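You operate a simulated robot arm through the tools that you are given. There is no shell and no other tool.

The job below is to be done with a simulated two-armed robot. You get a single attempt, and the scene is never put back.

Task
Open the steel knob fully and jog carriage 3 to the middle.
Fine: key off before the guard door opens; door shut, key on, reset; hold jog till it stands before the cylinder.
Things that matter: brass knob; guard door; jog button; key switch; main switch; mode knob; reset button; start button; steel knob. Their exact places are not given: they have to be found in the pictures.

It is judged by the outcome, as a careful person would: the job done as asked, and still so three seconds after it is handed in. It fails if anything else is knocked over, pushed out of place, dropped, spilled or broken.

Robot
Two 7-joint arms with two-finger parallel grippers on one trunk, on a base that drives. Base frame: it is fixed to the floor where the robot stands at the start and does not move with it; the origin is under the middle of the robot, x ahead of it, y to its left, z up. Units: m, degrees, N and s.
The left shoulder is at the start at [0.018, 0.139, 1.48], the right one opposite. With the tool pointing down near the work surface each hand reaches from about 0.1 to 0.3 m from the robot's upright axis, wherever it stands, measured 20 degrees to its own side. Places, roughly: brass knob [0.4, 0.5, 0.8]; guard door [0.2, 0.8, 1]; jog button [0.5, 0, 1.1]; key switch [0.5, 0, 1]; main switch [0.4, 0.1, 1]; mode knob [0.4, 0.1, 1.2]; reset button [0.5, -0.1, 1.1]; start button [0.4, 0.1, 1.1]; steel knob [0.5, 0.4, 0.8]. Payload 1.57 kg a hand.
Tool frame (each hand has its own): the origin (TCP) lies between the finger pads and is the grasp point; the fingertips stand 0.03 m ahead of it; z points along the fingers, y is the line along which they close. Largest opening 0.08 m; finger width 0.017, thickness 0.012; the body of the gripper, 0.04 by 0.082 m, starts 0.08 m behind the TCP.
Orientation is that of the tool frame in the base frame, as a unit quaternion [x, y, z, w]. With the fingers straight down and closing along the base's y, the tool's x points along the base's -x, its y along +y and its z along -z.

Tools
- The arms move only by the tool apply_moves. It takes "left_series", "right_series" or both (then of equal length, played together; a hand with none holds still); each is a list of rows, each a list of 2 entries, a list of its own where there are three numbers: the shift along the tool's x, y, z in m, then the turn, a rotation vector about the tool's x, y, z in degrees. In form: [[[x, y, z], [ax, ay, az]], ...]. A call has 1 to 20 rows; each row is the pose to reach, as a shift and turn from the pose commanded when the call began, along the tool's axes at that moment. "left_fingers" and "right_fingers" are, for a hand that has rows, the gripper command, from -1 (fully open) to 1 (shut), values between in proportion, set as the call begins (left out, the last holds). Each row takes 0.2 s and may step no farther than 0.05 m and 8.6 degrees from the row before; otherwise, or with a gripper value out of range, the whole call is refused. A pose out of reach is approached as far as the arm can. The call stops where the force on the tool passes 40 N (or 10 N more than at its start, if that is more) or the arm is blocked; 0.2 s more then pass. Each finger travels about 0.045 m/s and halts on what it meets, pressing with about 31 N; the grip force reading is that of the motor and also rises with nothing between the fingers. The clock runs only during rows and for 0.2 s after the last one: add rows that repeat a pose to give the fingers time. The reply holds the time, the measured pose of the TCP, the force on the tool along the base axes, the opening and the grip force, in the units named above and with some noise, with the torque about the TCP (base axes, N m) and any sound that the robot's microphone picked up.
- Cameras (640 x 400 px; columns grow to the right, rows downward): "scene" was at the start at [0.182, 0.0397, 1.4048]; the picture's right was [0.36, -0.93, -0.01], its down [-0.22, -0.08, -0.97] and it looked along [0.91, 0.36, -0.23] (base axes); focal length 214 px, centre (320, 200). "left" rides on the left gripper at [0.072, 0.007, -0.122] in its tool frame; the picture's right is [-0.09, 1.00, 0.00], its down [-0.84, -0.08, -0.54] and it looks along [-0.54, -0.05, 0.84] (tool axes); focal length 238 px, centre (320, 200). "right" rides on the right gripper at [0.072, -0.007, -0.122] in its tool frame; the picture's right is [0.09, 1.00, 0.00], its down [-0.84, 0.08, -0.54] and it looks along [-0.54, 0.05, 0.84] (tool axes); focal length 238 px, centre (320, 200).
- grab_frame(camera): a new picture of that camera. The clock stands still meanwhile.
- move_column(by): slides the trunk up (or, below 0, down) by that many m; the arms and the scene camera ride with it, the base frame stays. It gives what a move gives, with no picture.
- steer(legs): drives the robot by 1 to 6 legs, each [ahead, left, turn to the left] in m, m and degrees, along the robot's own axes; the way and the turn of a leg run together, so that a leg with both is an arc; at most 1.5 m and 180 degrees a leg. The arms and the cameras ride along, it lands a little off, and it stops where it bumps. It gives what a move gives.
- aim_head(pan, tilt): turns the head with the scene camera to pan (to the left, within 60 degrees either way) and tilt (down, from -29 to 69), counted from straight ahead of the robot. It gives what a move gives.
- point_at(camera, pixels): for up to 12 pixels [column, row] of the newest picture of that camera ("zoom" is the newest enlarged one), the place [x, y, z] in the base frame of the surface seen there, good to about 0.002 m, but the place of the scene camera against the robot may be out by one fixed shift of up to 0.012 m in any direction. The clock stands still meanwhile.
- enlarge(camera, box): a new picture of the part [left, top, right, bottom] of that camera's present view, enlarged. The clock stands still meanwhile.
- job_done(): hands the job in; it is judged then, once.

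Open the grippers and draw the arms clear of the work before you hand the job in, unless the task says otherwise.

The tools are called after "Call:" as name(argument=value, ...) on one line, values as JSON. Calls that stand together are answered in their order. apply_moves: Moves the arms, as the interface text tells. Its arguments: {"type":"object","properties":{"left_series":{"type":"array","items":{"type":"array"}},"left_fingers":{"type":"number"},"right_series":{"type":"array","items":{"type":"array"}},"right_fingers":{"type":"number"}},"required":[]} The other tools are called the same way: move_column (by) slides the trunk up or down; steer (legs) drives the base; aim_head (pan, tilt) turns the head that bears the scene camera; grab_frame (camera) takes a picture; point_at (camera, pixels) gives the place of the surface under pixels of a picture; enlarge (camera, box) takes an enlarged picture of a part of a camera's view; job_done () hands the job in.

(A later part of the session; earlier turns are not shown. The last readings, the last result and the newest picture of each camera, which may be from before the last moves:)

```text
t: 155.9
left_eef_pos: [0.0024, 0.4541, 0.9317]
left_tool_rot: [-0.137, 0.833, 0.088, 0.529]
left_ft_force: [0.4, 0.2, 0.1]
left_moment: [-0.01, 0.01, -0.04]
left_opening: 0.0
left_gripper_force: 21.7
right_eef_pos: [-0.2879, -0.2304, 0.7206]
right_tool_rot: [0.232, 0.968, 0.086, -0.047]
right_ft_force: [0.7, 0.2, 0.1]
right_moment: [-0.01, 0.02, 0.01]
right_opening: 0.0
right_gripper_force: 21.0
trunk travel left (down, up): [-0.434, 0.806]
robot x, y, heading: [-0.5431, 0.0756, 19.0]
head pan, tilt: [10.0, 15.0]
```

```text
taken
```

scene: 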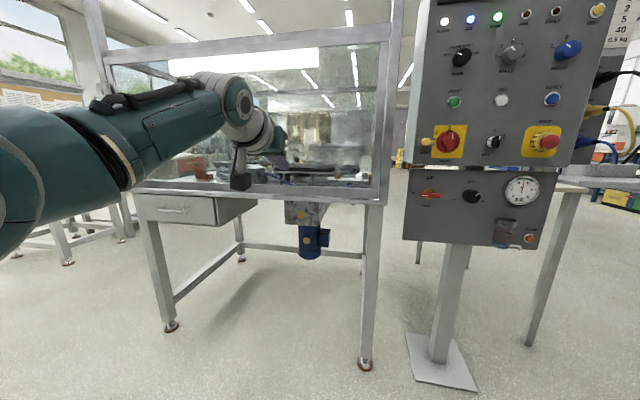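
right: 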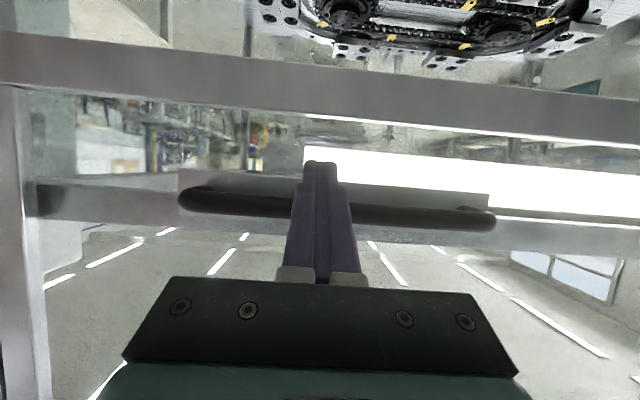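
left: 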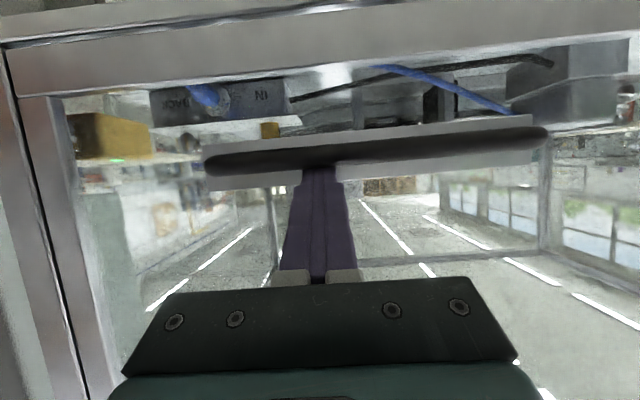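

The door is shut. I fold the left arm to its side and bring the right hand back to the panel-working pose, both in free space.

Call:
apply_moves(left_series=[[[0.0255, 0.0145, -0.0254], [0, 6.5, 0]], [[0.051, 0.029, -0.0508], [0, 13, 0]], [[0.0765, 0.0435, -0.0761], [0, 19.5, 0]], [[0.102, 0.058, -0.1015], [0, 26, 0]], [[0.1276, 0.0725, -0.1269], [0, 32.5, 0]], [[0.1531, 0.087, -0.1523], [0, 39, 0]], [[0.1786, 0.1015, -0.1777], [0, 45.5, 0]], [[0.2041, 0.116, -0.203], [0, 52, 0]], [[0.2296, 0.1305, -0.2284], [0, 58.5, 0]], [[0.2551, 0.145, -0.2538], [0, 65, 0]]], right_series=[[[-0.0046, 0.0387, -0.0161], [-0.75, -4.63, -4.75]], [[-0.0092, 0.0773, -0.0323], [-1.5, -9.26, -9.5]], [[-0.0139, 0.116, -0.0484], [-2.25, -13.9, -14.25]], [[-0.0185, 0.1546, -0.0646], [-3.0, -18.5, -19.0]], [[-0.0231, 0.1933, -0.0807], [-3.75, -23.2, -23.8]], [[-0.0277, 0.2319, -0.0968], [-4.5, -27.8, -28.5]], [[-0.0323, 0.2706, -0.113], [-5.25, -32.4, -33.3]], [[-0.037, 0.3092, -0.1291], [-6.0, -37.0, -38.0]], [[-0.0416, 0.3479, -0.1453], [-6.75, -41.7, -42.8]], [[-0.0462, 0.3865, -0.1614], [-7.5, -46.3, -47.5]]], right_fingers=0.2, left_fingers=1)

Call:
move_column(by=0.1)

Call:
grab_frame(camera="scene")

```text
t: 158.1
left_eef_pos: [-0.3697, 0.4832, 0.8088]
left_tool_rot: [-0.163, 0.987, 0.001, -0.003]
left_ft_force: [-0.2, -0.6, -0.2]
left_moment: [0.0, 0.0, 0.02]
left_opening: 0.0001
left_gripper_force: 21.3
right_eef_pos: [-0.0612, 0.0613, 0.9292]
right_tool_rot: [-0.151, 0.911, 0.061, 0.378]
right_ft_force: [0.2, -0.4, 0.5]
right_moment: [-0.02, 0.02, -0.03]
right_opening: 0.0317
right_gripper_force: 0.2
trunk travel left (down, up): [-0.434, 0.806]
robot x, y, heading: [-0.5439, 0.0798, 18.9]
head pan, tilt: [10.0, 15.0]
```

```text
t: 159.4
left_eef_pos: [-0.369, 0.4827, 0.9084]
left_tool_rot: [-0.164, 0.987, 0.0, -0.002]
left_ft_force: [0.0, -0.5, -0.1]
left_moment: [0.0, -0.03, 0.05]
left_opening: 0.0
left_gripper_force: 21.6
right_eef_pos: [-0.0613, 0.0603, 1.0303]
right_tool_rot: [-0.15, 0.912, 0.061, 0.378]
right_ft_force: [-0.2, -0.6, 0.2]
right_moment: [-0.01, -0.01, 0.0]
right_opening: 0.0323
right_gripper_force: 0.1
trunk travel left (down, up): [-0.534, 0.706]
robot x, y, heading: [-0.5446, 0.0793, 19.1]
head pan, tilt: [10.0, 15.0]
```

```text
taken
```

scene: 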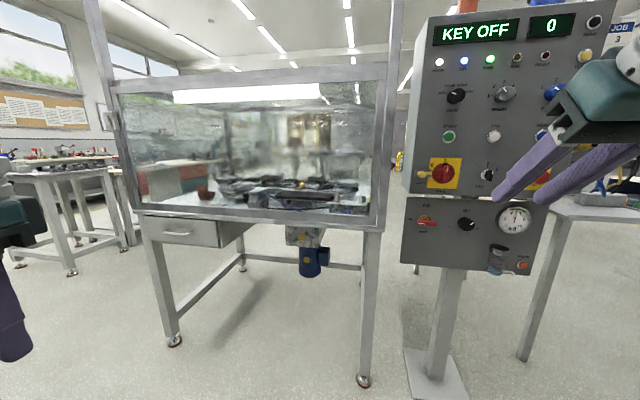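

Display still reads KEY OFF with the door shut. I shift right in front of the panel and drive in, keeping the hand short of it.

Call:
steer(legs=[[0, -0.21, -0.5], [0.35, 0, 0]])

Call:
grab_frame(camera="right")

Call:
aim_head(pan=-5, tilt=15)

Call:
grab_frame(camera="scene")

```text
t: 163.0
left_eef_pos: [0.0382, 0.391, 0.9081]
left_tool_rot: [-0.154, 0.988, 0.0, -0.002]
left_ft_force: [0.4, 0.1, 0.7]
left_moment: [0.01, -0.02, 0.01]
left_opening: 0.0
left_gripper_force: 20.7
right_eef_pos: [0.34, -0.0351, 1.0288]
right_tool_rot: [-0.142, 0.913, 0.057, 0.379]
right_ft_force: [-0.4, -0.2, 0.1]
right_moment: [0.01, 0.02, 0.02]
right_opening: 0.0321
right_gripper_force: 0.0
trunk travel left (down, up): [-0.534, 0.706]
robot x, y, heading: [-0.1468, -0.012, 18.0]
head pan, tilt: [10.0, 15.0]
```

```text
taken
```

right: 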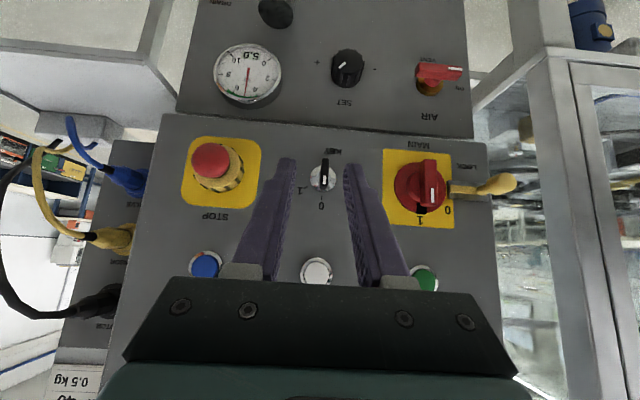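

```text
t: 163.7
left_eef_pos: [0.0393, 0.3913, 0.909]
left_tool_rot: [-0.154, 0.988, 0.0, -0.002]
left_ft_force: [-0.2, 0.7, 0.1]
left_moment: [0.01, 0.01, 0.03]
left_opening: 0.0
left_gripper_force: 21.2
right_eef_pos: [0.3399, -0.0341, 1.0295]
right_tool_rot: [-0.141, 0.913, 0.057, 0.379]
right_ft_force: [-0.2, -0.1, 0.3]
right_moment: [0.02, -0.02, 0.03]
right_opening: 0.0319
right_gripper_force: 0.1
trunk travel left (down, up): [-0.534, 0.706]
robot x, y, heading: [-0.1446, -0.0131, 18.1]
head pan, tilt: [-5.0, 15.0]
```

```text
taken
```

scene: 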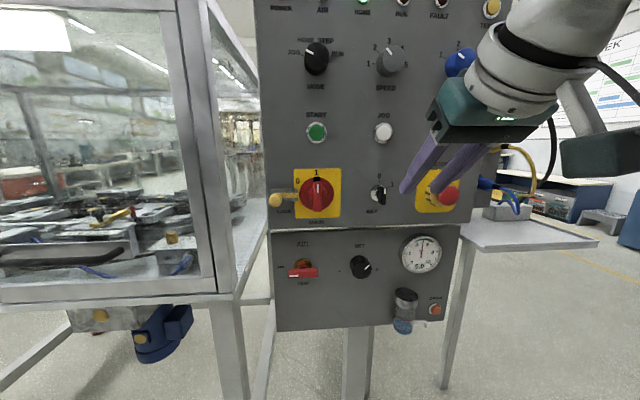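

The key at (322,172) is vertical, at 0. I enlarge and measure its bow through the hand camera.

Call:
enlarge(camera="right", box=[282, 147, 362, 197])

Call:
point_at(camera="zoom", pixels=[[338, 110], [336, 150], [334, 190], [332, 230], [330, 270], [320, 200], [370, 200], [280, 230], [480, 100], [322, 330]])

Call:
enlarge(camera="scene", box=[270, 20, 430, 120])

```text
8.00 times, centred on (322, 172) of right
```

zoom: 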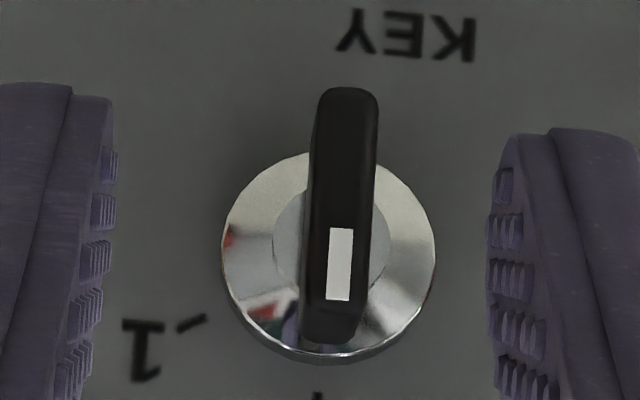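

```text
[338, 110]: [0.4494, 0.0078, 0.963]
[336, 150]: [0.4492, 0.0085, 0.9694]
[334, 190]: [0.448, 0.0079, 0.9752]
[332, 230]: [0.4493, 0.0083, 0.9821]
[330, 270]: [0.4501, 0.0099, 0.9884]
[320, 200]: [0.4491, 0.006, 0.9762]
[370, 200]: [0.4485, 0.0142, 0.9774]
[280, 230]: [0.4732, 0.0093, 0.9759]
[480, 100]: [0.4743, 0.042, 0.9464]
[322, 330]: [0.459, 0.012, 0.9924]
```

```text
4.00 times, centred on (350, 70) of scene
```

zoom: 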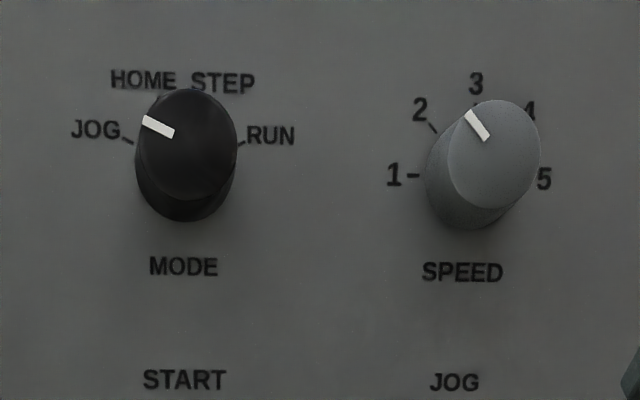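

The mode knob stands at JOG, good. The bow centre is at v=-0.1325, z=0.9765; I line up 5 cm behind it.

Call:
apply_moves(right_series=[[[-0.0165, 0.0027, 0.0176], [0, 0, 0]], [[-0.0331, 0.0055, 0.0351], [0, 0, 0]], [[-0.0496, 0.0082, 0.0527], [0, 0, 0]]])

Call:
enlarge(camera="right", box=[240, 100, 400, 200])

```text
t: 164.5
left_eef_pos: [0.0391, 0.3905, 0.9093]
left_tool_rot: [-0.155, 0.988, 0.001, -0.002]
left_ft_force: [-0.3, -0.2, -0.2]
left_moment: [0.03, 0.02, -0.01]
left_opening: 0.0
left_gripper_force: 21.3
right_eef_pos: [0.4076, -0.0052, 1.0272]
right_tool_rot: [-0.142, 0.913, 0.058, 0.379]
right_ft_force: [0.5, -0.1, 0.0]
right_moment: [0.02, 0.02, -0.01]
right_opening: 0.032
right_gripper_force: 0.1
trunk travel left (down, up): [-0.534, 0.706]
robot x, y, heading: [-0.1422, -0.0078, 18.0]
head pan, tilt: [-5.0, 15.0]
```

```text
4.00 times, centred on (320, 150) of right
```

zoom: 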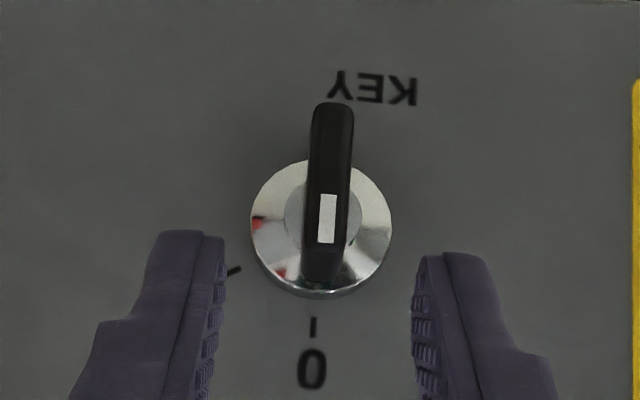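

The bow lies between the fingers, a touch to one side. I go in with a 1.5 mm shift and close on it.

Call:
apply_moves(right_series=[[[0, 0.0005, 0.017], [0, 0, 0]], [[0, 0.001, 0.034], [0, 0, 0]], [[0, 0.0015, 0.049], [0, 0, 0]]])

Call:
apply_moves(right_series=[[[0, 0, 0], [0, 0, 0]], [[0, 0, 0], [0, 0, 0]], [[0, 0, 0], [0, 0, 0]]], right_fingers=1)

Call:
enlarge(camera="right", box=[240, 120, 400, 220])

```text
t: 165.3
left_eef_pos: [0.0391, 0.391, 0.9097]
left_tool_rot: [-0.155, 0.988, 0.001, -0.002]
left_ft_force: [-0.2, 0.0, -0.1]
left_moment: [-0.01, 0.0, 0.01]
left_opening: 0.0
left_gripper_force: 21.1
right_eef_pos: [0.4384, 0.0072, 0.9914]
right_tool_rot: [-0.143, 0.912, 0.058, 0.379]
right_ft_force: [-0.1, 1.5, 0.6]
right_moment: [0.01, -0.02, 0.0]
right_opening: 0.0319
right_gripper_force: 0.1
trunk travel left (down, up): [-0.534, 0.706]
robot x, y, heading: [-0.1438, -0.0144, 17.7]
head pan, tilt: [-5.0, 15.0]
```

```text
t: 166.1
left_eef_pos: [0.0391, 0.3907, 0.9085]
left_tool_rot: [-0.154, 0.988, 0.001, -0.002]
left_ft_force: [-0.2, 0.0, 0.3]
left_moment: [-0.02, -0.02, 0.02]
left_opening: 0.0002
left_gripper_force: 21.4
right_eef_pos: [0.4394, 0.0076, 0.9922]
right_tool_rot: [-0.142, 0.913, 0.058, 0.379]
right_ft_force: [2.1, -1.8, -1.9]
right_moment: [0.15, -0.05, 0.14]
right_opening: 0.0091
right_gripper_force: 27.4
trunk travel left (down, up): [-0.534, 0.706]
robot x, y, heading: [-0.1443, -0.0109, 17.9]
head pan, tilt: [-5.0, 15.0]
```

```text
4.00 times, centred on (320, 170) of right
```

zoom: 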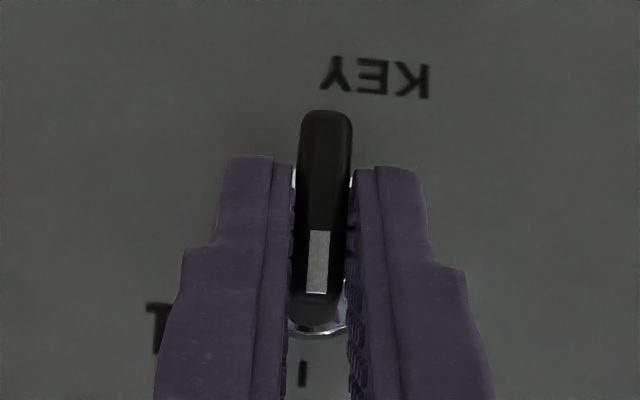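

The bow is gripped (9 mm). I turn the key clockwise 63° to 1.

Call:
apply_moves(right_series=[[[0.0001, -0.0021, 0.0001], [-5.3, 0, 5.3]], [[0.0004, -0.0042, 0.0004], [-10.6, 0, 10.6]], [[0.0009, -0.0062, 0.0009], [-15.9, 0, 15.9]], [[0.0015, -0.0081, 0.0015], [-21.2, 0, 21.2]], [[0.0024, -0.0099, 0.0024], [-26.5, 0, 26.5]], [[0.0034, -0.0115, 0.0034], [-31.8, 0, 31.8]], [[0.0045, -0.0129, 0.0045], [-37.1, 0, 37.1]], [[0.0057, -0.014, 0.0057], [-42.4, 0, 42.4]], [[0.0063, -0.0144, 0.0063], [-44.5, 0, 44.5]]])

Call:
enlarge(camera="right", box=[240, 120, 400, 220])

```text
t: 168.1
left_eef_pos: [0.0392, 0.3913, 0.9089]
left_tool_rot: [-0.156, 0.988, 0.0, -0.001]
left_ft_force: [0.0, -0.3, -0.6]
left_moment: [-0.02, 0.01, -0.01]
left_opening: 0.0
left_gripper_force: 21.1
right_eef_pos: [0.4434, -0.0085, 0.982]
right_tool_rot: [0.075, 0.809, 0.527, 0.25]
right_ft_force: [3.7, 1.3, -1.2]
right_moment: [-0.71, -0.45, -0.55]
right_opening: 0.0096
right_gripper_force: 27.8
trunk travel left (down, up): [-0.534, 0.706]
robot x, y, heading: [-0.144, -0.0074, 17.9]
head pan, tilt: [-5.0, 15.0]
```

```text
4.00 times, centred on (320, 170) of right
```

zoom: 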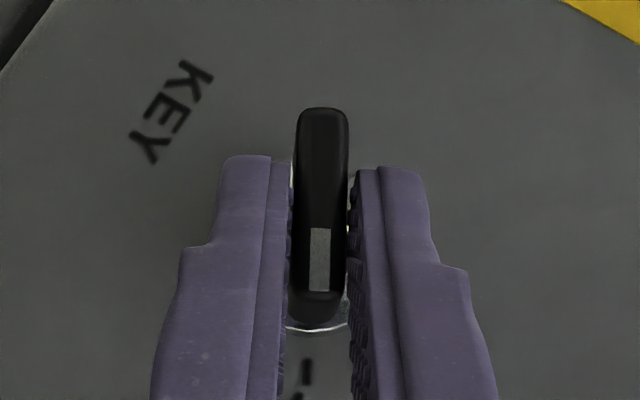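

The key has turned to 1. I open, withdraw along the fingers, and check the key and the display.

Call:
apply_moves(right_series=[[[0, 0, 0], [0, 0, 0]], [[0, 0, 0], [0, 0, 0]], [[0, 0, -0.02], [0, 0, 0]], [[0, 0, -0.04], [0, 0, 0]], [[0, 0, -0.06], [0, 0, 0]], [[0, 0, -0.08], [0, 0, 0]]], right_fingers=0.2)

Call:
grab_frame(camera="right")

Call:
aim_head(pan=0, tilt=0)

Call:
grab_frame(camera="scene")

```text
t: 169.5
left_eef_pos: [0.0391, 0.3905, 0.9079]
left_tool_rot: [-0.155, 0.988, 0.001, -0.002]
left_ft_force: [-0.5, 0.4, 0.4]
left_moment: [0.02, -0.02, 0.0]
left_opening: 0.0
left_gripper_force: 21.5
right_eef_pos: [0.4033, -0.0736, 1.0106]
right_tool_rot: [0.076, 0.81, 0.526, 0.248]
right_ft_force: [0.0, -0.6, 1.1]
right_moment: [-0.01, 0.01, -0.01]
right_opening: 0.032
right_gripper_force: 0.1
trunk travel left (down, up): [-0.534, 0.706]
robot x, y, heading: [-0.1419, -0.0122, 17.8]
head pan, tilt: [-5.0, 15.0]
```

```text
taken
```

right: 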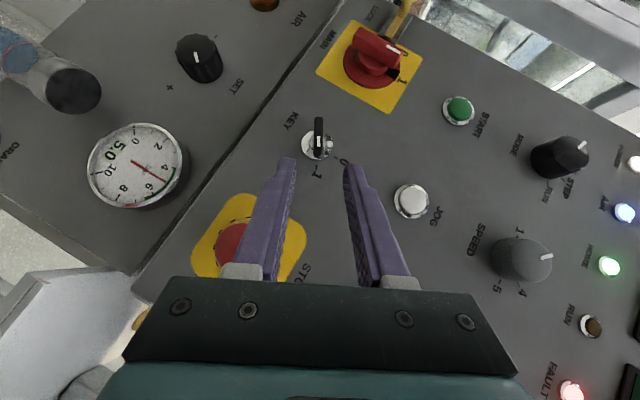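

```text
t: 170.3
left_eef_pos: [0.0395, 0.3911, 0.9096]
left_tool_rot: [-0.155, 0.988, 0.001, -0.002]
left_ft_force: [0.0, 0.1, -0.8]
left_moment: [0.02, 0.01, -0.01]
left_opening: 0.0
left_gripper_force: 21.0
right_eef_pos: [0.405, -0.0739, 1.0103]
right_tool_rot: [0.076, 0.81, 0.526, 0.25]
right_ft_force: [-0.3, 0.5, 0.6]
right_moment: [-0.01, -0.02, -0.02]
right_opening: 0.032
right_gripper_force: 0.1
trunk travel left (down, up): [-0.534, 0.706]
robot x, y, heading: [-0.1441, -0.013, 17.7]
head pan, tilt: [0.0, 0.0]
```

```text
taken
```

scene: 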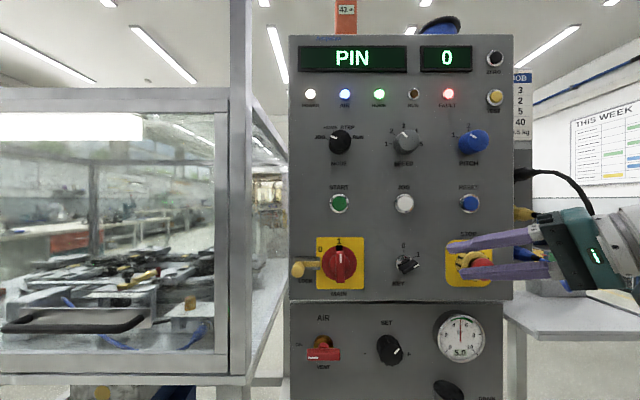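

The display shows "PIN" with FAULT lit again (fault to be cleared by RESET); key is at 1, door shut. I back off 5 cm and bring the closed right fingers to a flat pointing pose before RESET.

Call:
steer(legs=[[-0.06, 0, 0.3]])

Call:
apply_moves(right_series=[[[-0.0084, 0.006, -0.0055], [4.0, -1.98, -5.76]], [[-0.0168, 0.0119, -0.011], [8.0, -3.96, -11.5]], [[-0.0252, 0.0179, -0.0165], [12.0, -5.93, -17.3]], [[-0.0336, 0.0239, -0.022], [16.0, -7.9, -23.0]], [[-0.0419, 0.0298, -0.0275], [20.0, -9.9, -28.8]], [[-0.0503, 0.0358, -0.033], [24.0, -11.9, -34.5]], [[-0.0587, 0.0418, -0.0385], [28.0, -13.8, -40.3]], [[-0.0671, 0.0477, -0.044], [32.0, -15.8, -46.0]], [[-0.0755, 0.0537, -0.0495], [36.0, -17.8, -51.8]]], right_fingers=1)

Call:
grab_frame(camera="right")

Call:
grab_frame(camera="scene")

```text
t: 171.3
left_eef_pos: [-0.0213, 0.3728, 0.9078]
left_tool_rot: [-0.157, 0.988, 0.0, -0.001]
left_ft_force: [-0.1, -0.5, 0.7]
left_moment: [0.02, 0.01, -0.01]
left_opening: 0.0
left_gripper_force: 21.5
right_eef_pos: [0.3483, -0.0897, 1.0093]
right_tool_rot: [0.074, 0.809, 0.527, 0.249]
right_ft_force: [-0.1, -0.6, 0.2]
right_moment: [0.05, -0.04, 0.02]
right_opening: 0.0321
right_gripper_force: 0.0
trunk travel left (down, up): [-0.534, 0.706]
robot x, y, heading: [-0.2036, -0.0322, 18.3]
head pan, tilt: [0.0, 0.0]
```

```text
t: 173.3
left_eef_pos: [-0.0197, 0.3736, 0.9096]
left_tool_rot: [-0.157, 0.988, 0.001, -0.003]
left_ft_force: [0.8, 0.1, -0.3]
left_moment: [0.01, -0.01, 0.0]
left_opening: 0.0001
left_gripper_force: 21.7
right_eef_pos: [0.3799, -0.1354, 1.1005]
right_tool_rot: [-0.132, 0.833, 0.083, 0.531]
right_ft_force: [-0.2, -0.5, 0.2]
right_moment: [0.03, 0.01, 0.0]
right_opening: 0.0
right_gripper_force: 21.3
trunk travel left (down, up): [-0.534, 0.706]
robot x, y, heading: [-0.2015, -0.0289, 18.3]
head pan, tilt: [0.0, 0.0]
```

```text
taken
```

right: 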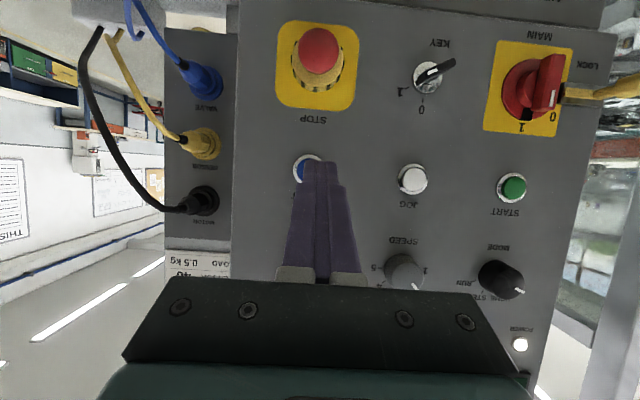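

```text
taken
```

scene: 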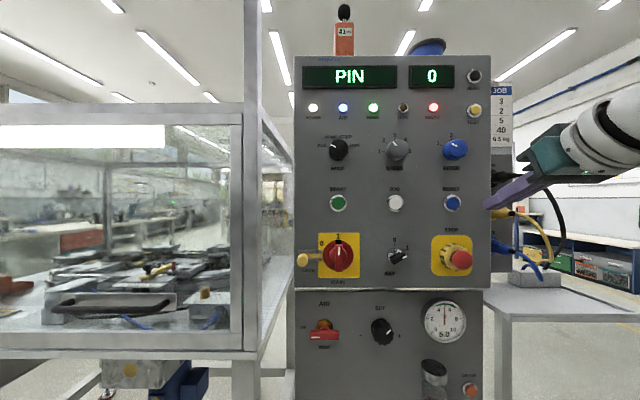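

The fingers point close to RESET (blue at (300,170)). I measure the RESET and JOG button centres by the hand camera.

Call:
enlarge(camera="right", box=[280, 140, 440, 220])

Call:
point_at(camera="right", pixels=[[299, 171], [300, 162], [306, 160], [293, 172], [412, 180], [412, 172], [412, 188], [404, 180], [420, 180], [350, 150]])

```text
4.00 times, centred on (360, 180) of right
```

zoom: 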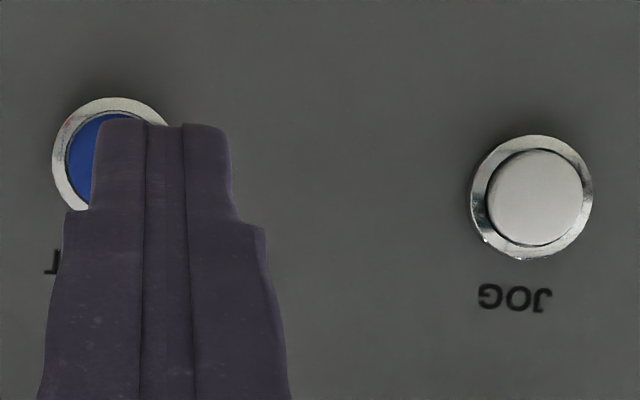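

```text
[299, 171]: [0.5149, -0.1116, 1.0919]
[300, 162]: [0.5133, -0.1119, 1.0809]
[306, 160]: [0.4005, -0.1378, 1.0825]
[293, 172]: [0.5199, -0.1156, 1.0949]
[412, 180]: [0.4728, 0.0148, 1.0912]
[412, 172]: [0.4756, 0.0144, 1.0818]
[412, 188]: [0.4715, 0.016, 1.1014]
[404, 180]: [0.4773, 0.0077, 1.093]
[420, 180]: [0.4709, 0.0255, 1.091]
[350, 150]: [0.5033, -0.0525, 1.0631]
```

RESET's centre is at v=-0.257, z=1.0895, cap front u=0.453 (JOG: v=-0.135, z=1.0905). I bring the fingertips to 1 cm before RESET.

Call:
apply_moves(right_series=[[[-0.0115, -0.0026, 0.0293], [0, 0, 0]], [[-0.0229, -0.0053, 0.0586], [0, 0, 0]], [[-0.0344, -0.0079, 0.0879], [0, 0, 0]]])

Call:
grab_frame(camera="right")

Call:
enlarge(camera="scene", box=[380, 150, 560, 260])

```text
t: 174.1
left_eef_pos: [-0.0203, 0.3729, 0.9093]
left_tool_rot: [-0.157, 0.988, 0.001, -0.001]
left_ft_force: [-0.5, -0.5, -0.2]
left_moment: [-0.02, 0.06, 0.02]
left_opening: 0.0
left_gripper_force: 21.2
right_eef_pos: [0.4745, -0.1114, 1.0934]
right_tool_rot: [-0.134, 0.832, 0.085, 0.531]
right_ft_force: [0.3, 0.3, -0.8]
right_moment: [-0.01, 0.03, 0.0]
right_opening: 0.0
right_gripper_force: 21.0
trunk travel left (down, up): [-0.534, 0.706]
robot x, y, heading: [-0.1996, -0.0308, 18.3]
head pan, tilt: [0.0, 0.0]
```

```text
taken
```

right: 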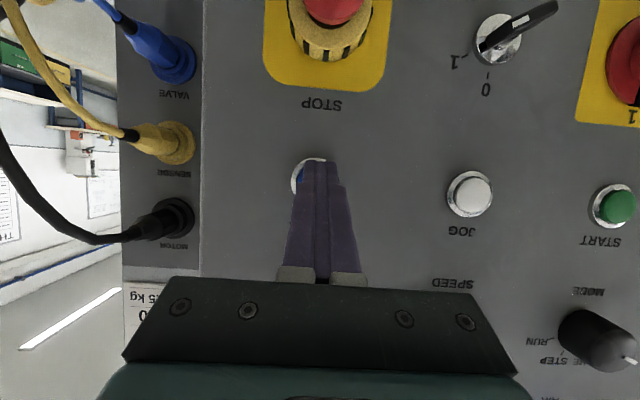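

```text
3.56 times, centred on (470, 205) of scene
```

zoom: 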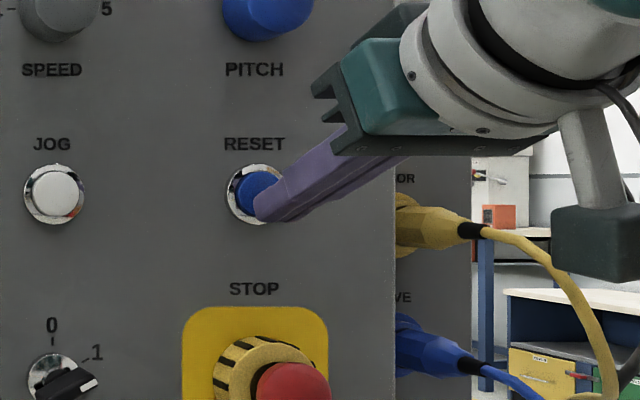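

The fingertip stands squarely before RESET. I press it in about 15 mm of travel (force-limited), hold briefly, and draw back.

Call:
apply_moves(right_series=[[[-0.0034, 0, 0.0073], [0, 0, 0]], [[-0.0051, 0, 0.0109], [0, 0, 0]], [[-0.0063, 0, 0.0136], [0, 0, 0]], [[-0.0063, 0, 0.0136], [0, 0, 0]]])

Call:
grab_frame(camera="scene")

```text
t: 175.1
left_eef_pos: [-0.0214, 0.3736, 0.9091]
left_tool_rot: [-0.158, 0.987, 0.001, -0.002]
left_ft_force: [-0.4, -0.2, -0.2]
left_moment: [0.01, 0.02, 0.0]
left_opening: 0.0001
left_gripper_force: 21.5
right_eef_pos: [0.4857, -0.1093, 1.0932]
right_tool_rot: [-0.133, 0.833, 0.085, 0.53]
right_ft_force: [-5.3, 0.1, 1.7]
right_moment: [0.01, 0.0, 0.02]
right_opening: 0.0
right_gripper_force: 20.9
trunk travel left (down, up): [-0.534, 0.706]
robot x, y, heading: [-0.2001, -0.0286, 18.3]
head pan, tilt: [0.0, 0.0]
heard: click
```

```text
taken
```

scene: 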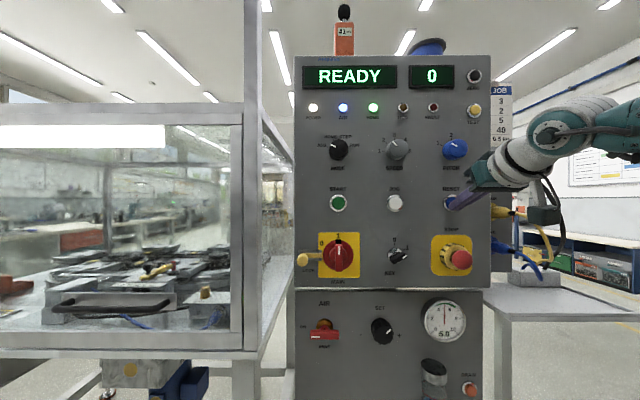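

RESET clicked: the display reads READY and FAULT is out. I draw back and shift the fingertip sideways to before JOG.

Call:
apply_moves(right_series=[[[0.0063, 0, -0.0136], [0, 0, 0]], [[0.0127, 0, -0.0272], [0, 0, 0]], [[0.0127, 0.0407, -0.0272], [0, 0, 0]], [[0.0127, 0.0813, -0.0272], [0, 0, 0]], [[0.0127, 0.122, -0.0272], [0, 0, 0]]])

Call:
grab_frame(camera="right")

Call:
point_at(camera="right", pixels=[[300, 170], [295, 175], [340, 155], [312, 160]])

Call:
aim_head(pan=45, tilt=18)

Call:
grab_frame(camera="scene")

```text
t: 176.3
left_eef_pos: [-0.0199, 0.3735, 0.9082]
left_tool_rot: [-0.157, 0.988, 0.001, -0.002]
left_ft_force: [-0.5, 0.6, 0.2]
left_moment: [0.0, -0.03, -0.01]
left_opening: 0.0
left_gripper_force: 20.9
right_eef_pos: [0.4187, -0.0029, 1.0944]
right_tool_rot: [-0.132, 0.833, 0.084, 0.531]
right_ft_force: [-0.7, -0.3, 0.1]
right_moment: [0.02, -0.03, 0.01]
right_opening: 0.0003
right_gripper_force: 21.3
trunk travel left (down, up): [-0.534, 0.706]
robot x, y, heading: [-0.2025, -0.0307, 18.3]
head pan, tilt: [0.0, 0.0]
```

```text
taken
```

right: 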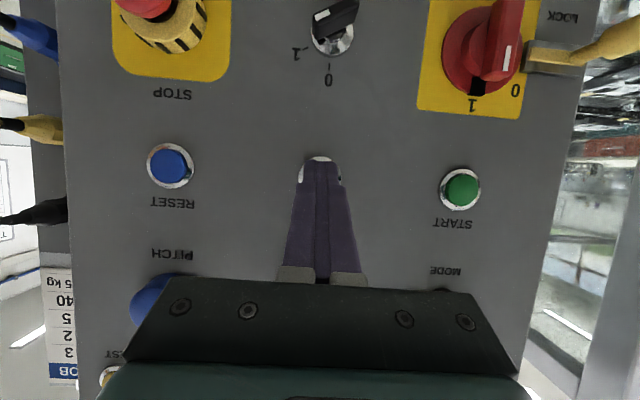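

```text
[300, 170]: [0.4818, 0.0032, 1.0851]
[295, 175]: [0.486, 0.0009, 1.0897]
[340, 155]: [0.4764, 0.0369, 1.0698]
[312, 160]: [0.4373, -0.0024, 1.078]
```

```text
t: 177.4
left_eef_pos: [-0.02, 0.3729, 0.9085]
left_tool_rot: [-0.158, 0.988, 0.0, -0.002]
left_ft_force: [0.0, 0.0, -0.4]
left_moment: [0.0, 0.05, 0.01]
left_opening: 0.0
left_gripper_force: 21.3
right_eef_pos: [0.4186, -0.005, 1.0945]
right_tool_rot: [-0.132, 0.833, 0.084, 0.53]
right_ft_force: [0.9, 0.7, -0.4]
right_moment: [0.0, -0.05, -0.01]
right_opening: 0.0
right_gripper_force: 21.5
trunk travel left (down, up): [-0.534, 0.706]
robot x, y, heading: [-0.2019, -0.0307, 18.2]
head pan, tilt: [45.0, 18.0]
```

```text
taken
```

scene: 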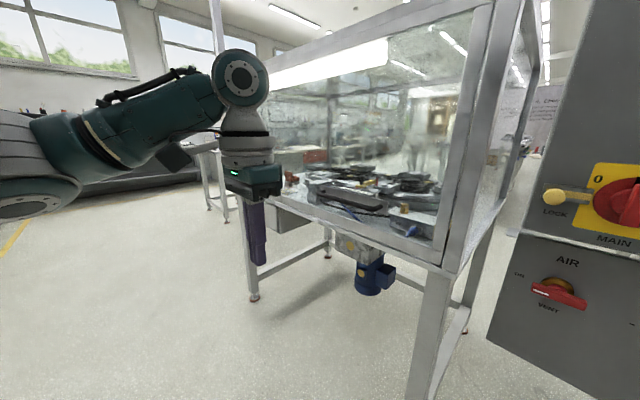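

The finger is in front of JOG. I look into the machine from here; I enlarge the carousel region.

Call:
enlarge(camera="scene", box=[275, 150, 435, 250])

Call:
enlarge(camera="scene", box=[280, 165, 360, 215])

```text
4.00 times, centred on (355, 200) of scene
```

zoom: 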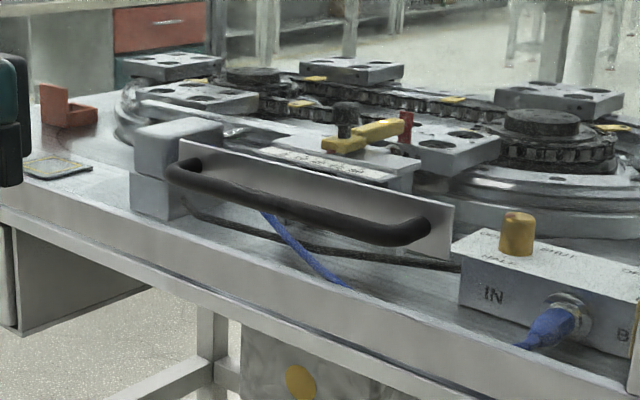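

```text
8.00 times, centred on (320, 190) of scene
```

zoom: 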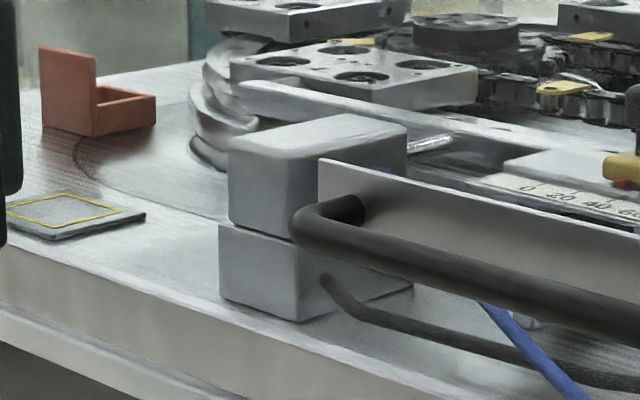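

From here the view is low and oblique. I raise the left hand in front of the machine, to use its camera as a second, higher view of the carousel.

Call:
apply_moves(left_series=[[[-0.0057, -0.0039, -0.0429], [-0.63, -2.5, -3.96]], [[-0.0114, -0.0077, -0.0857], [-1.26, -5.0, -7.9]], [[-0.0171, -0.0116, -0.1286], [-1.89, -7.5, -11.9]], [[-0.0229, -0.0154, -0.1714], [-2.5, -10.1, -15.8]], [[-0.0286, -0.0193, -0.2143], [-3.1, -12.6, -19.8]], [[-0.0343, -0.0231, -0.2571], [-3.8, -15.1, -23.7]], [[-0.04, -0.027, -0.3], [-4.4, -17.6, -27.7]]])

Call:
grab_frame(camera="left")

Call:
grab_frame(camera="scene")

```text
t: 178.5
left_eef_pos: [-0.0221, 0.3583, 1.0099]
left_tool_rot: [-0.298, 0.952, 0.042, -0.051]
left_ft_force: [-0.2, -0.1, -0.2]
left_moment: [0.03, -0.03, -0.01]
left_opening: 0.0001
left_gripper_force: 21.4
right_eef_pos: [0.4184, -0.0026, 1.0943]
right_tool_rot: [-0.133, 0.833, 0.085, 0.531]
right_ft_force: [0.0, -0.4, -0.5]
right_moment: [-0.01, -0.01, 0.0]
right_opening: 0.0
right_gripper_force: 21.5
trunk travel left (down, up): [-0.534, 0.706]
robot x, y, heading: [-0.201, -0.0308, 18.1]
head pan, tilt: [45.0, 18.0]
stopped in row 5 (left hand): the arm was blocked; the commanded pose is now the measured one
```

```text
taken
```

left: 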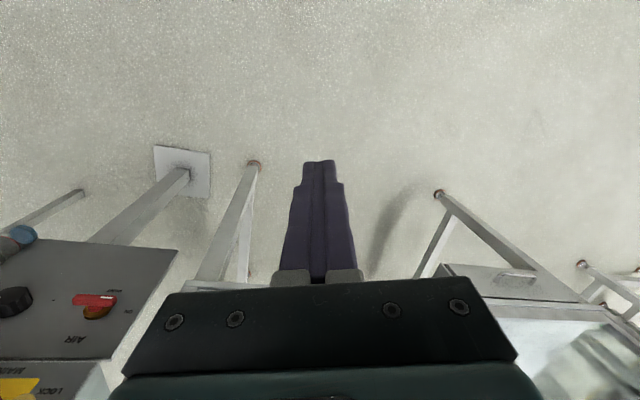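

```text
taken
```

scene: 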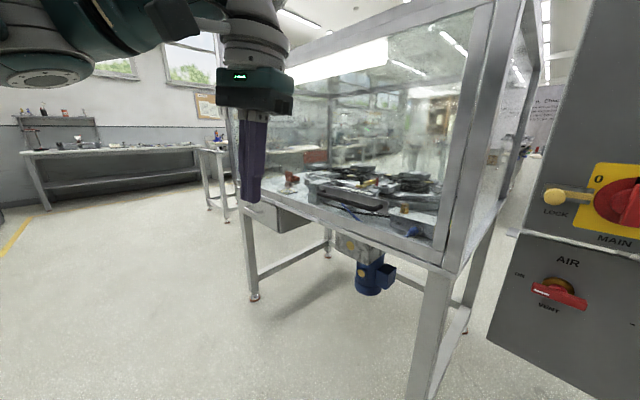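

The left hand was blocked there; instead I will raise the trunk for a better head view. First I lower the left hand out to its side, and draw the right hand back from the panel.

Call:
apply_moves(left_series=[[[0.0118, 0.0178, 0.0364], [0, 0, 0]], [[0.0237, 0.0356, 0.0729], [0, 0, 0]], [[0.0355, 0.0535, 0.1093], [0, 0, 0]], [[0.0473, 0.0713, 0.1457], [0, 0, 0]], [[0.0592, 0.0891, 0.1822], [0, 0, 0]], [[0.071, 0.1069, 0.2186], [0, 0, 0]]])

Call:
steer(legs=[[-0.12, 0, 0]])

Call:
move_column(by=0.3)

Call:
grab_frame(camera="scene")

```text
t: 179.9
left_eef_pos: [-0.169, 0.4157, 0.8098]
left_tool_rot: [-0.298, 0.952, 0.043, -0.051]
left_ft_force: [0.0, 0.0, -0.5]
left_moment: [0.02, 0.0, -0.02]
left_opening: 0.0
left_gripper_force: 21.7
right_eef_pos: [0.4167, -0.0032, 1.094]
right_tool_rot: [-0.132, 0.833, 0.084, 0.531]
right_ft_force: [0.0, -0.2, -0.4]
right_moment: [0.0, -0.01, 0.02]
right_opening: 0.0
right_gripper_force: 21.3
trunk travel left (down, up): [-0.534, 0.706]
robot x, y, heading: [-0.2028, -0.0273, 18.1]
head pan, tilt: [45.0, 18.0]
```

```text
t: 181.1
left_eef_pos: [-0.2835, 0.3781, 0.8095]
left_tool_rot: [-0.297, 0.953, 0.041, -0.05]
left_ft_force: [0.1, -0.7, 0.4]
left_moment: [0.0, -0.05, 0.0]
left_opening: 0.0
left_gripper_force: 21.6
right_eef_pos: [0.3011, -0.042, 1.0952]
right_tool_rot: [-0.132, 0.833, 0.084, 0.531]
right_ft_force: [0.4, 0.7, 0.1]
right_moment: [-0.01, -0.03, 0.0]
right_opening: 0.0
right_gripper_force: 21.4
trunk travel left (down, up): [-0.534, 0.706]
robot x, y, heading: [-0.3177, -0.0698, 18.2]
head pan, tilt: [45.0, 18.0]
```

```text
t: 184.1
left_eef_pos: [-0.2833, 0.3771, 1.1099]
left_tool_rot: [-0.298, 0.952, 0.041, -0.05]
left_ft_force: [-0.3, 0.4, -0.5]
left_moment: [0.0, 0.03, 0.0]
left_opening: 0.0
left_gripper_force: 21.6
right_eef_pos: [0.3012, -0.0418, 1.394]
right_tool_rot: [-0.132, 0.833, 0.084, 0.531]
right_ft_force: [0.4, -0.5, 0.4]
right_moment: [0.0, 0.01, 0.03]
right_opening: 0.0
right_gripper_force: 21.4
trunk travel left (down, up): [-0.834, 0.406]
robot x, y, heading: [-0.3176, -0.0695, 18.2]
head pan, tilt: [45.0, 18.0]
```

```text
taken
```

scene: 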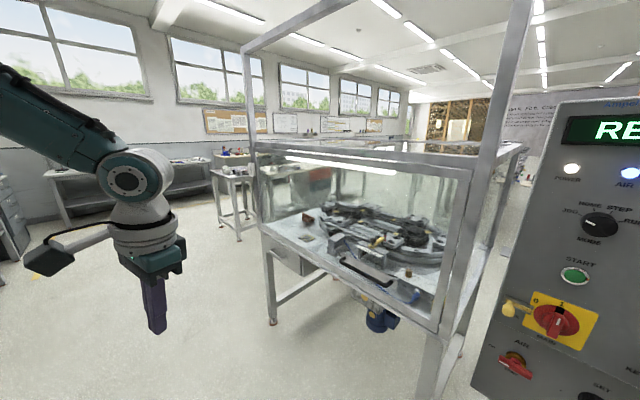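

Now the whole carousel is in view from above. I enlarge it to read the carriage numbers.

Call:
enlarge(camera="scene", box=[300, 190, 460, 290])

Call:
enlarge(camera="scene", box=[310, 200, 374, 240])

```text
4.00 times, centred on (380, 240) of scene
```

zoom: 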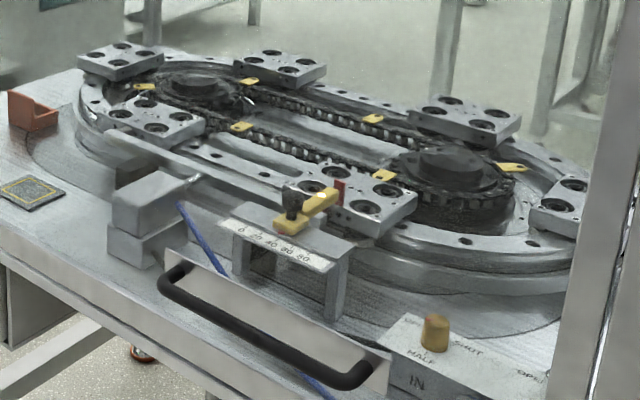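

```text
10.00 times, centred on (342, 220) of scene
```

zoom: 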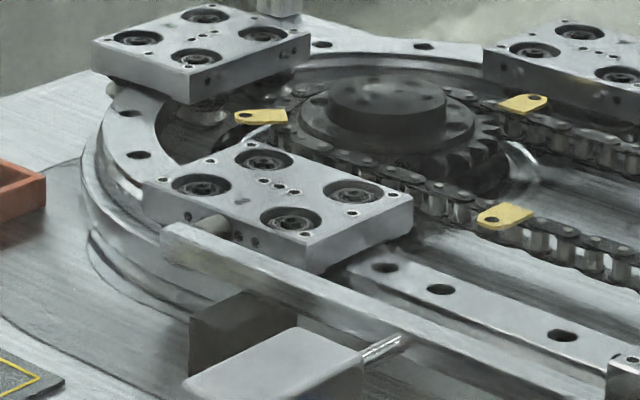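

I now bring the right hand to a steeper pointing pose (fingers 60° down) suited to the raised trunk, still well away from the panel.

Call:
apply_moves(right_series=[[[0.04, 0, 0], [0, 4.4, 0]], [[0.08, 0, 0], [0, 8.8, 0]], [[0.1195, 0, -0.0002], [0, 13.1, 0]], [[0.159, 0, -0.0004], [0, 17.5, 0]], [[0.1985, 0, -0.0006], [0, 21.9, 0]], [[0.238, 0, -0.0008], [0, 26.3, 0]], [[0.276, 0, -0.001], [0, 30.6, 0]], [[0.313, 0, -0.0011], [0, 35.0, 0]]])

Call:
steer(legs=[[0.25, 0, 0.2]])

Call:
grab_frame(camera="right")

Call:
grab_frame(camera="scene")

```text
t: 185.9
left_eef_pos: [-0.282, 0.3778, 1.1095]
left_tool_rot: [-0.298, 0.952, 0.042, -0.05]
left_ft_force: [0.1, -0.3, -0.2]
left_moment: [0.02, 0.0, -0.02]
left_opening: 0.0001
left_gripper_force: 20.7
right_eef_pos: [0.1761, -0.0814, 1.1117]
right_tool_rot: [-0.151, 0.954, 0.04, 0.256]
right_ft_force: [0.3, 0.3, -0.5]
right_moment: [-0.01, 0.01, 0.01]
right_opening: 0.0
right_gripper_force: 21.9
trunk travel left (down, up): [-0.834, 0.406]
robot x, y, heading: [-0.3157, -0.0676, 17.9]
head pan, tilt: [45.0, 18.0]
```

```text
t: 187.7
left_eef_pos: [-0.0494, 0.4564, 1.1084]
left_tool_rot: [-0.3, 0.952, 0.041, -0.051]
left_ft_force: [0.5, 0.4, 0.6]
left_moment: [-0.01, 0.01, 0.02]
left_opening: 0.0002
left_gripper_force: 21.4
right_eef_pos: [0.4099, 0.0002, 1.1114]
right_tool_rot: [-0.154, 0.954, 0.042, 0.255]
right_ft_force: [-0.1, 0.3, 0.3]
right_moment: [-0.01, 0.04, 0.01]
right_opening: 0.0
right_gripper_force: 20.9
trunk travel left (down, up): [-0.834, 0.406]
robot x, y, heading: [-0.085, 0.0095, 18.3]
head pan, tilt: [45.0, 18.0]
```

```text
taken
```

right: 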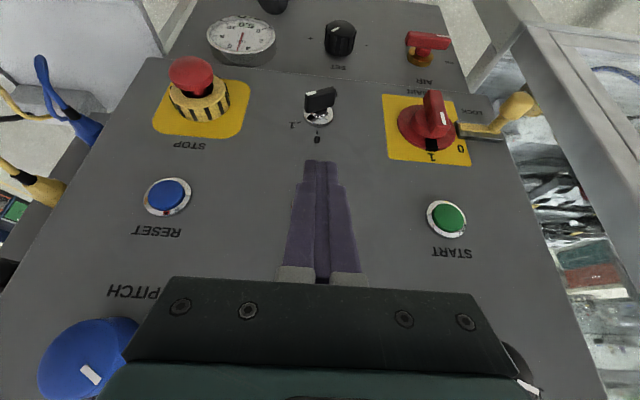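

```text
taken
```

scene: 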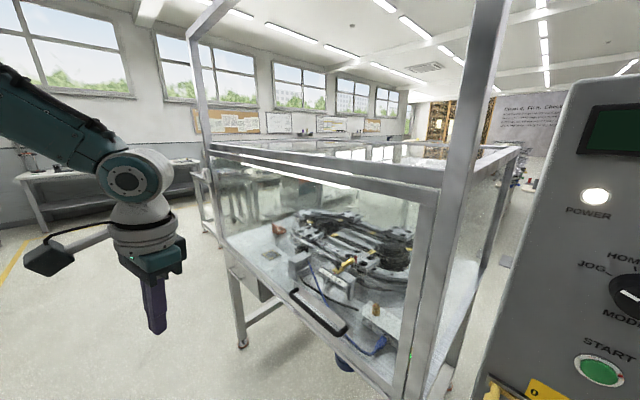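

The fingertip hides JOG now, in line with it. I check the carousel view I shall watch while jogging.

Call:
enlarge(camera="scene", box=[270, 200, 414, 290])

Call:
enlarge(camera="scene", box=[284, 205, 348, 245])

```text
4.44 times, centred on (342, 245) of scene
```

zoom: 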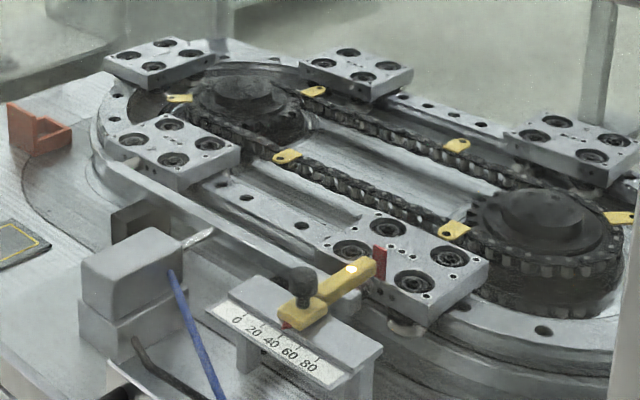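

```text
10.00 times, centred on (316, 225) of scene
```

zoom: 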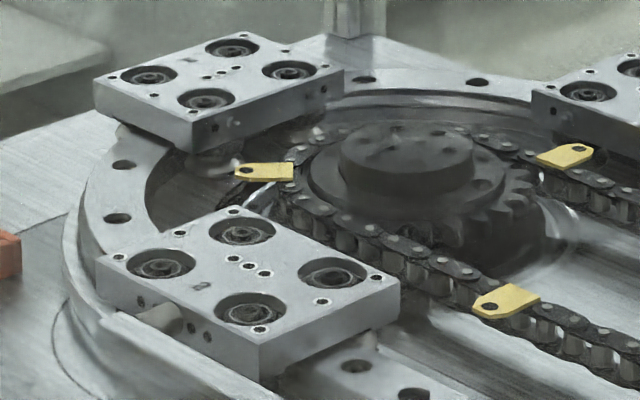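

The view is good: carriage 2 front-left, 1 at the yellow sensor, and the left-end one should be 3. I measure the cylinder rod, and carriages 2 and 1.

Call:
enlarge(camera="scene", box=[270, 200, 414, 290])

Call:
point_at(camera="zoom", pixels=[[211, 231], [195, 241], [128, 250], [165, 265], [140, 225], [172, 141], [385, 226], [193, 129], [402, 250], [158, 46], [240, 153], [120, 137]])

```text
4.44 times, centred on (342, 245) of scene
```

zoom: 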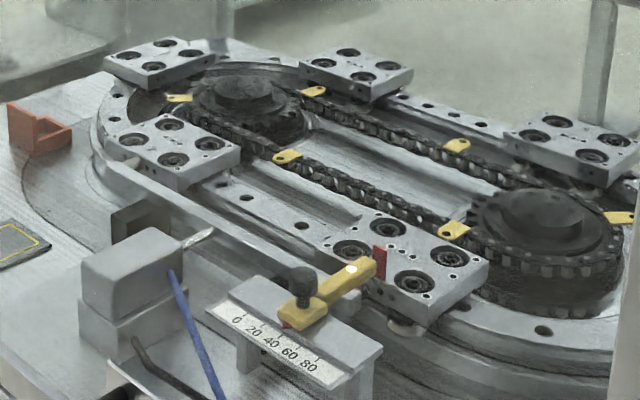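

```text
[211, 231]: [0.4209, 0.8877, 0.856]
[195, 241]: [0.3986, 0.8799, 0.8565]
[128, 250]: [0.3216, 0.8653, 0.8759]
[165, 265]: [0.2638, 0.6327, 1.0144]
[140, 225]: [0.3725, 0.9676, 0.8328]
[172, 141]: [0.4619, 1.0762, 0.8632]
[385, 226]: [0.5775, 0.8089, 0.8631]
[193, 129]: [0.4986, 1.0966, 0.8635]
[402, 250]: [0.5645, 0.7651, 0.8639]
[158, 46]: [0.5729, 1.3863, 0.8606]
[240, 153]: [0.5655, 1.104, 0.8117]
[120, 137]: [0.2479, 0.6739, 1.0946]
```

The cylinder's axis is at v≈0.71, exactly midway between carriages 1 (v=0.548) and 2 (v=0.875), on the track line u=0.778. I bring the fingertip to just before JOG.

Call:
apply_moves(right_series=[[[-0.0104, -0.002, 0.006], [0, 0, 0]], [[-0.0208, -0.004, 0.012], [0, 0, 0]], [[-0.0312, -0.006, 0.018], [0, 0, 0]]])

Call:
grab_frame(camera="right")

```text
t: 188.5
left_eef_pos: [-0.0489, 0.4551, 1.1096]
left_tool_rot: [-0.3, 0.952, 0.042, -0.05]
left_ft_force: [0.1, 0.6, -0.2]
left_moment: [0.01, 0.0, -0.02]
left_opening: 0.0
left_gripper_force: 21.8
right_eef_pos: [0.4491, 0.0055, 1.1112]
right_tool_rot: [-0.154, 0.954, 0.041, 0.255]
right_ft_force: [0.0, 0.6, 0.0]
right_moment: [-0.01, -0.03, -0.02]
right_opening: 0.0
right_gripper_force: 21.8
trunk travel left (down, up): [-0.834, 0.406]
robot x, y, heading: [-0.0823, 0.011, 18.5]
head pan, tilt: [45.0, 18.0]
```

```text
taken
```

right: 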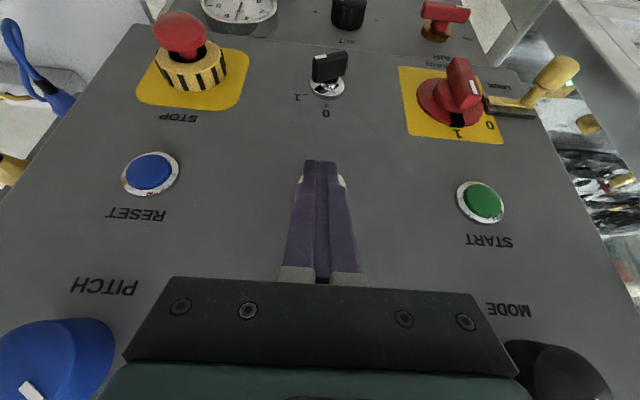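

White of the JOG ring shows on both sides of the fingertip, so it is centred. I press JOG lightly and hold for a moment to see direction and speed.

Call:
apply_moves(right_series=[[[-0.0043, 0, 0.0025], [0, 0, 0]], [[-0.0078, 0, 0.0045], [0, 0, 0]], [[-0.0078, 0, 0.0045], [0, 0, 0]]])

Call:
enlarge(camera="scene", box=[270, 200, 414, 290])

```text
t: 189.3
left_eef_pos: [-0.0504, 0.4557, 1.1085]
left_tool_rot: [-0.301, 0.952, 0.042, -0.051]
left_ft_force: [0.4, 0.8, 0.3]
left_moment: [-0.01, 0.03, -0.01]
left_opening: 0.0
left_gripper_force: 21.2
right_eef_pos: [0.4559, 0.0073, 1.1113]
right_tool_rot: [-0.154, 0.954, 0.041, 0.255]
right_ft_force: [-1.5, -1.3, 0.5]
right_moment: [-0.03, 0.01, -0.04]
right_opening: 0.0
right_gripper_force: 21.6
trunk travel left (down, up): [-0.834, 0.406]
robot x, y, heading: [-0.0869, 0.0102, 18.3]
head pan, tilt: [45.0, 18.0]
heard: click
```

```text
4.44 times, centred on (342, 245) of scene
```

zoom: 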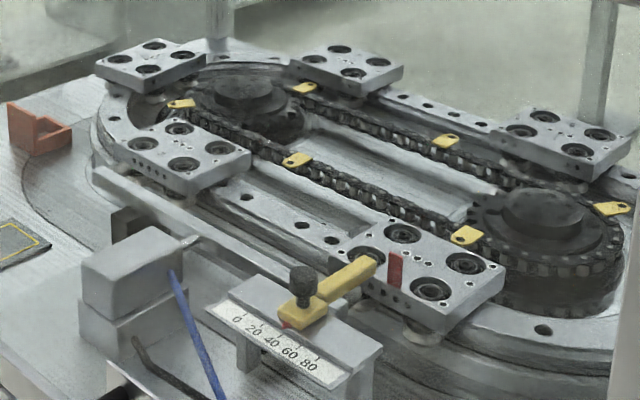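

It clicked and the chain moves: front carriages travel right, so the left-end carriage will come round to the front. I measure how far it went.

Call:
point_at(camera="zoom", pixels=[[181, 147], [417, 262], [150, 60], [212, 240]])

```text
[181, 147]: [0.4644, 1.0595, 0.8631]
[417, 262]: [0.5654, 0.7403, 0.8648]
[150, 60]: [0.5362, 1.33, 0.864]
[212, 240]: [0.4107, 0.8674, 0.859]
```

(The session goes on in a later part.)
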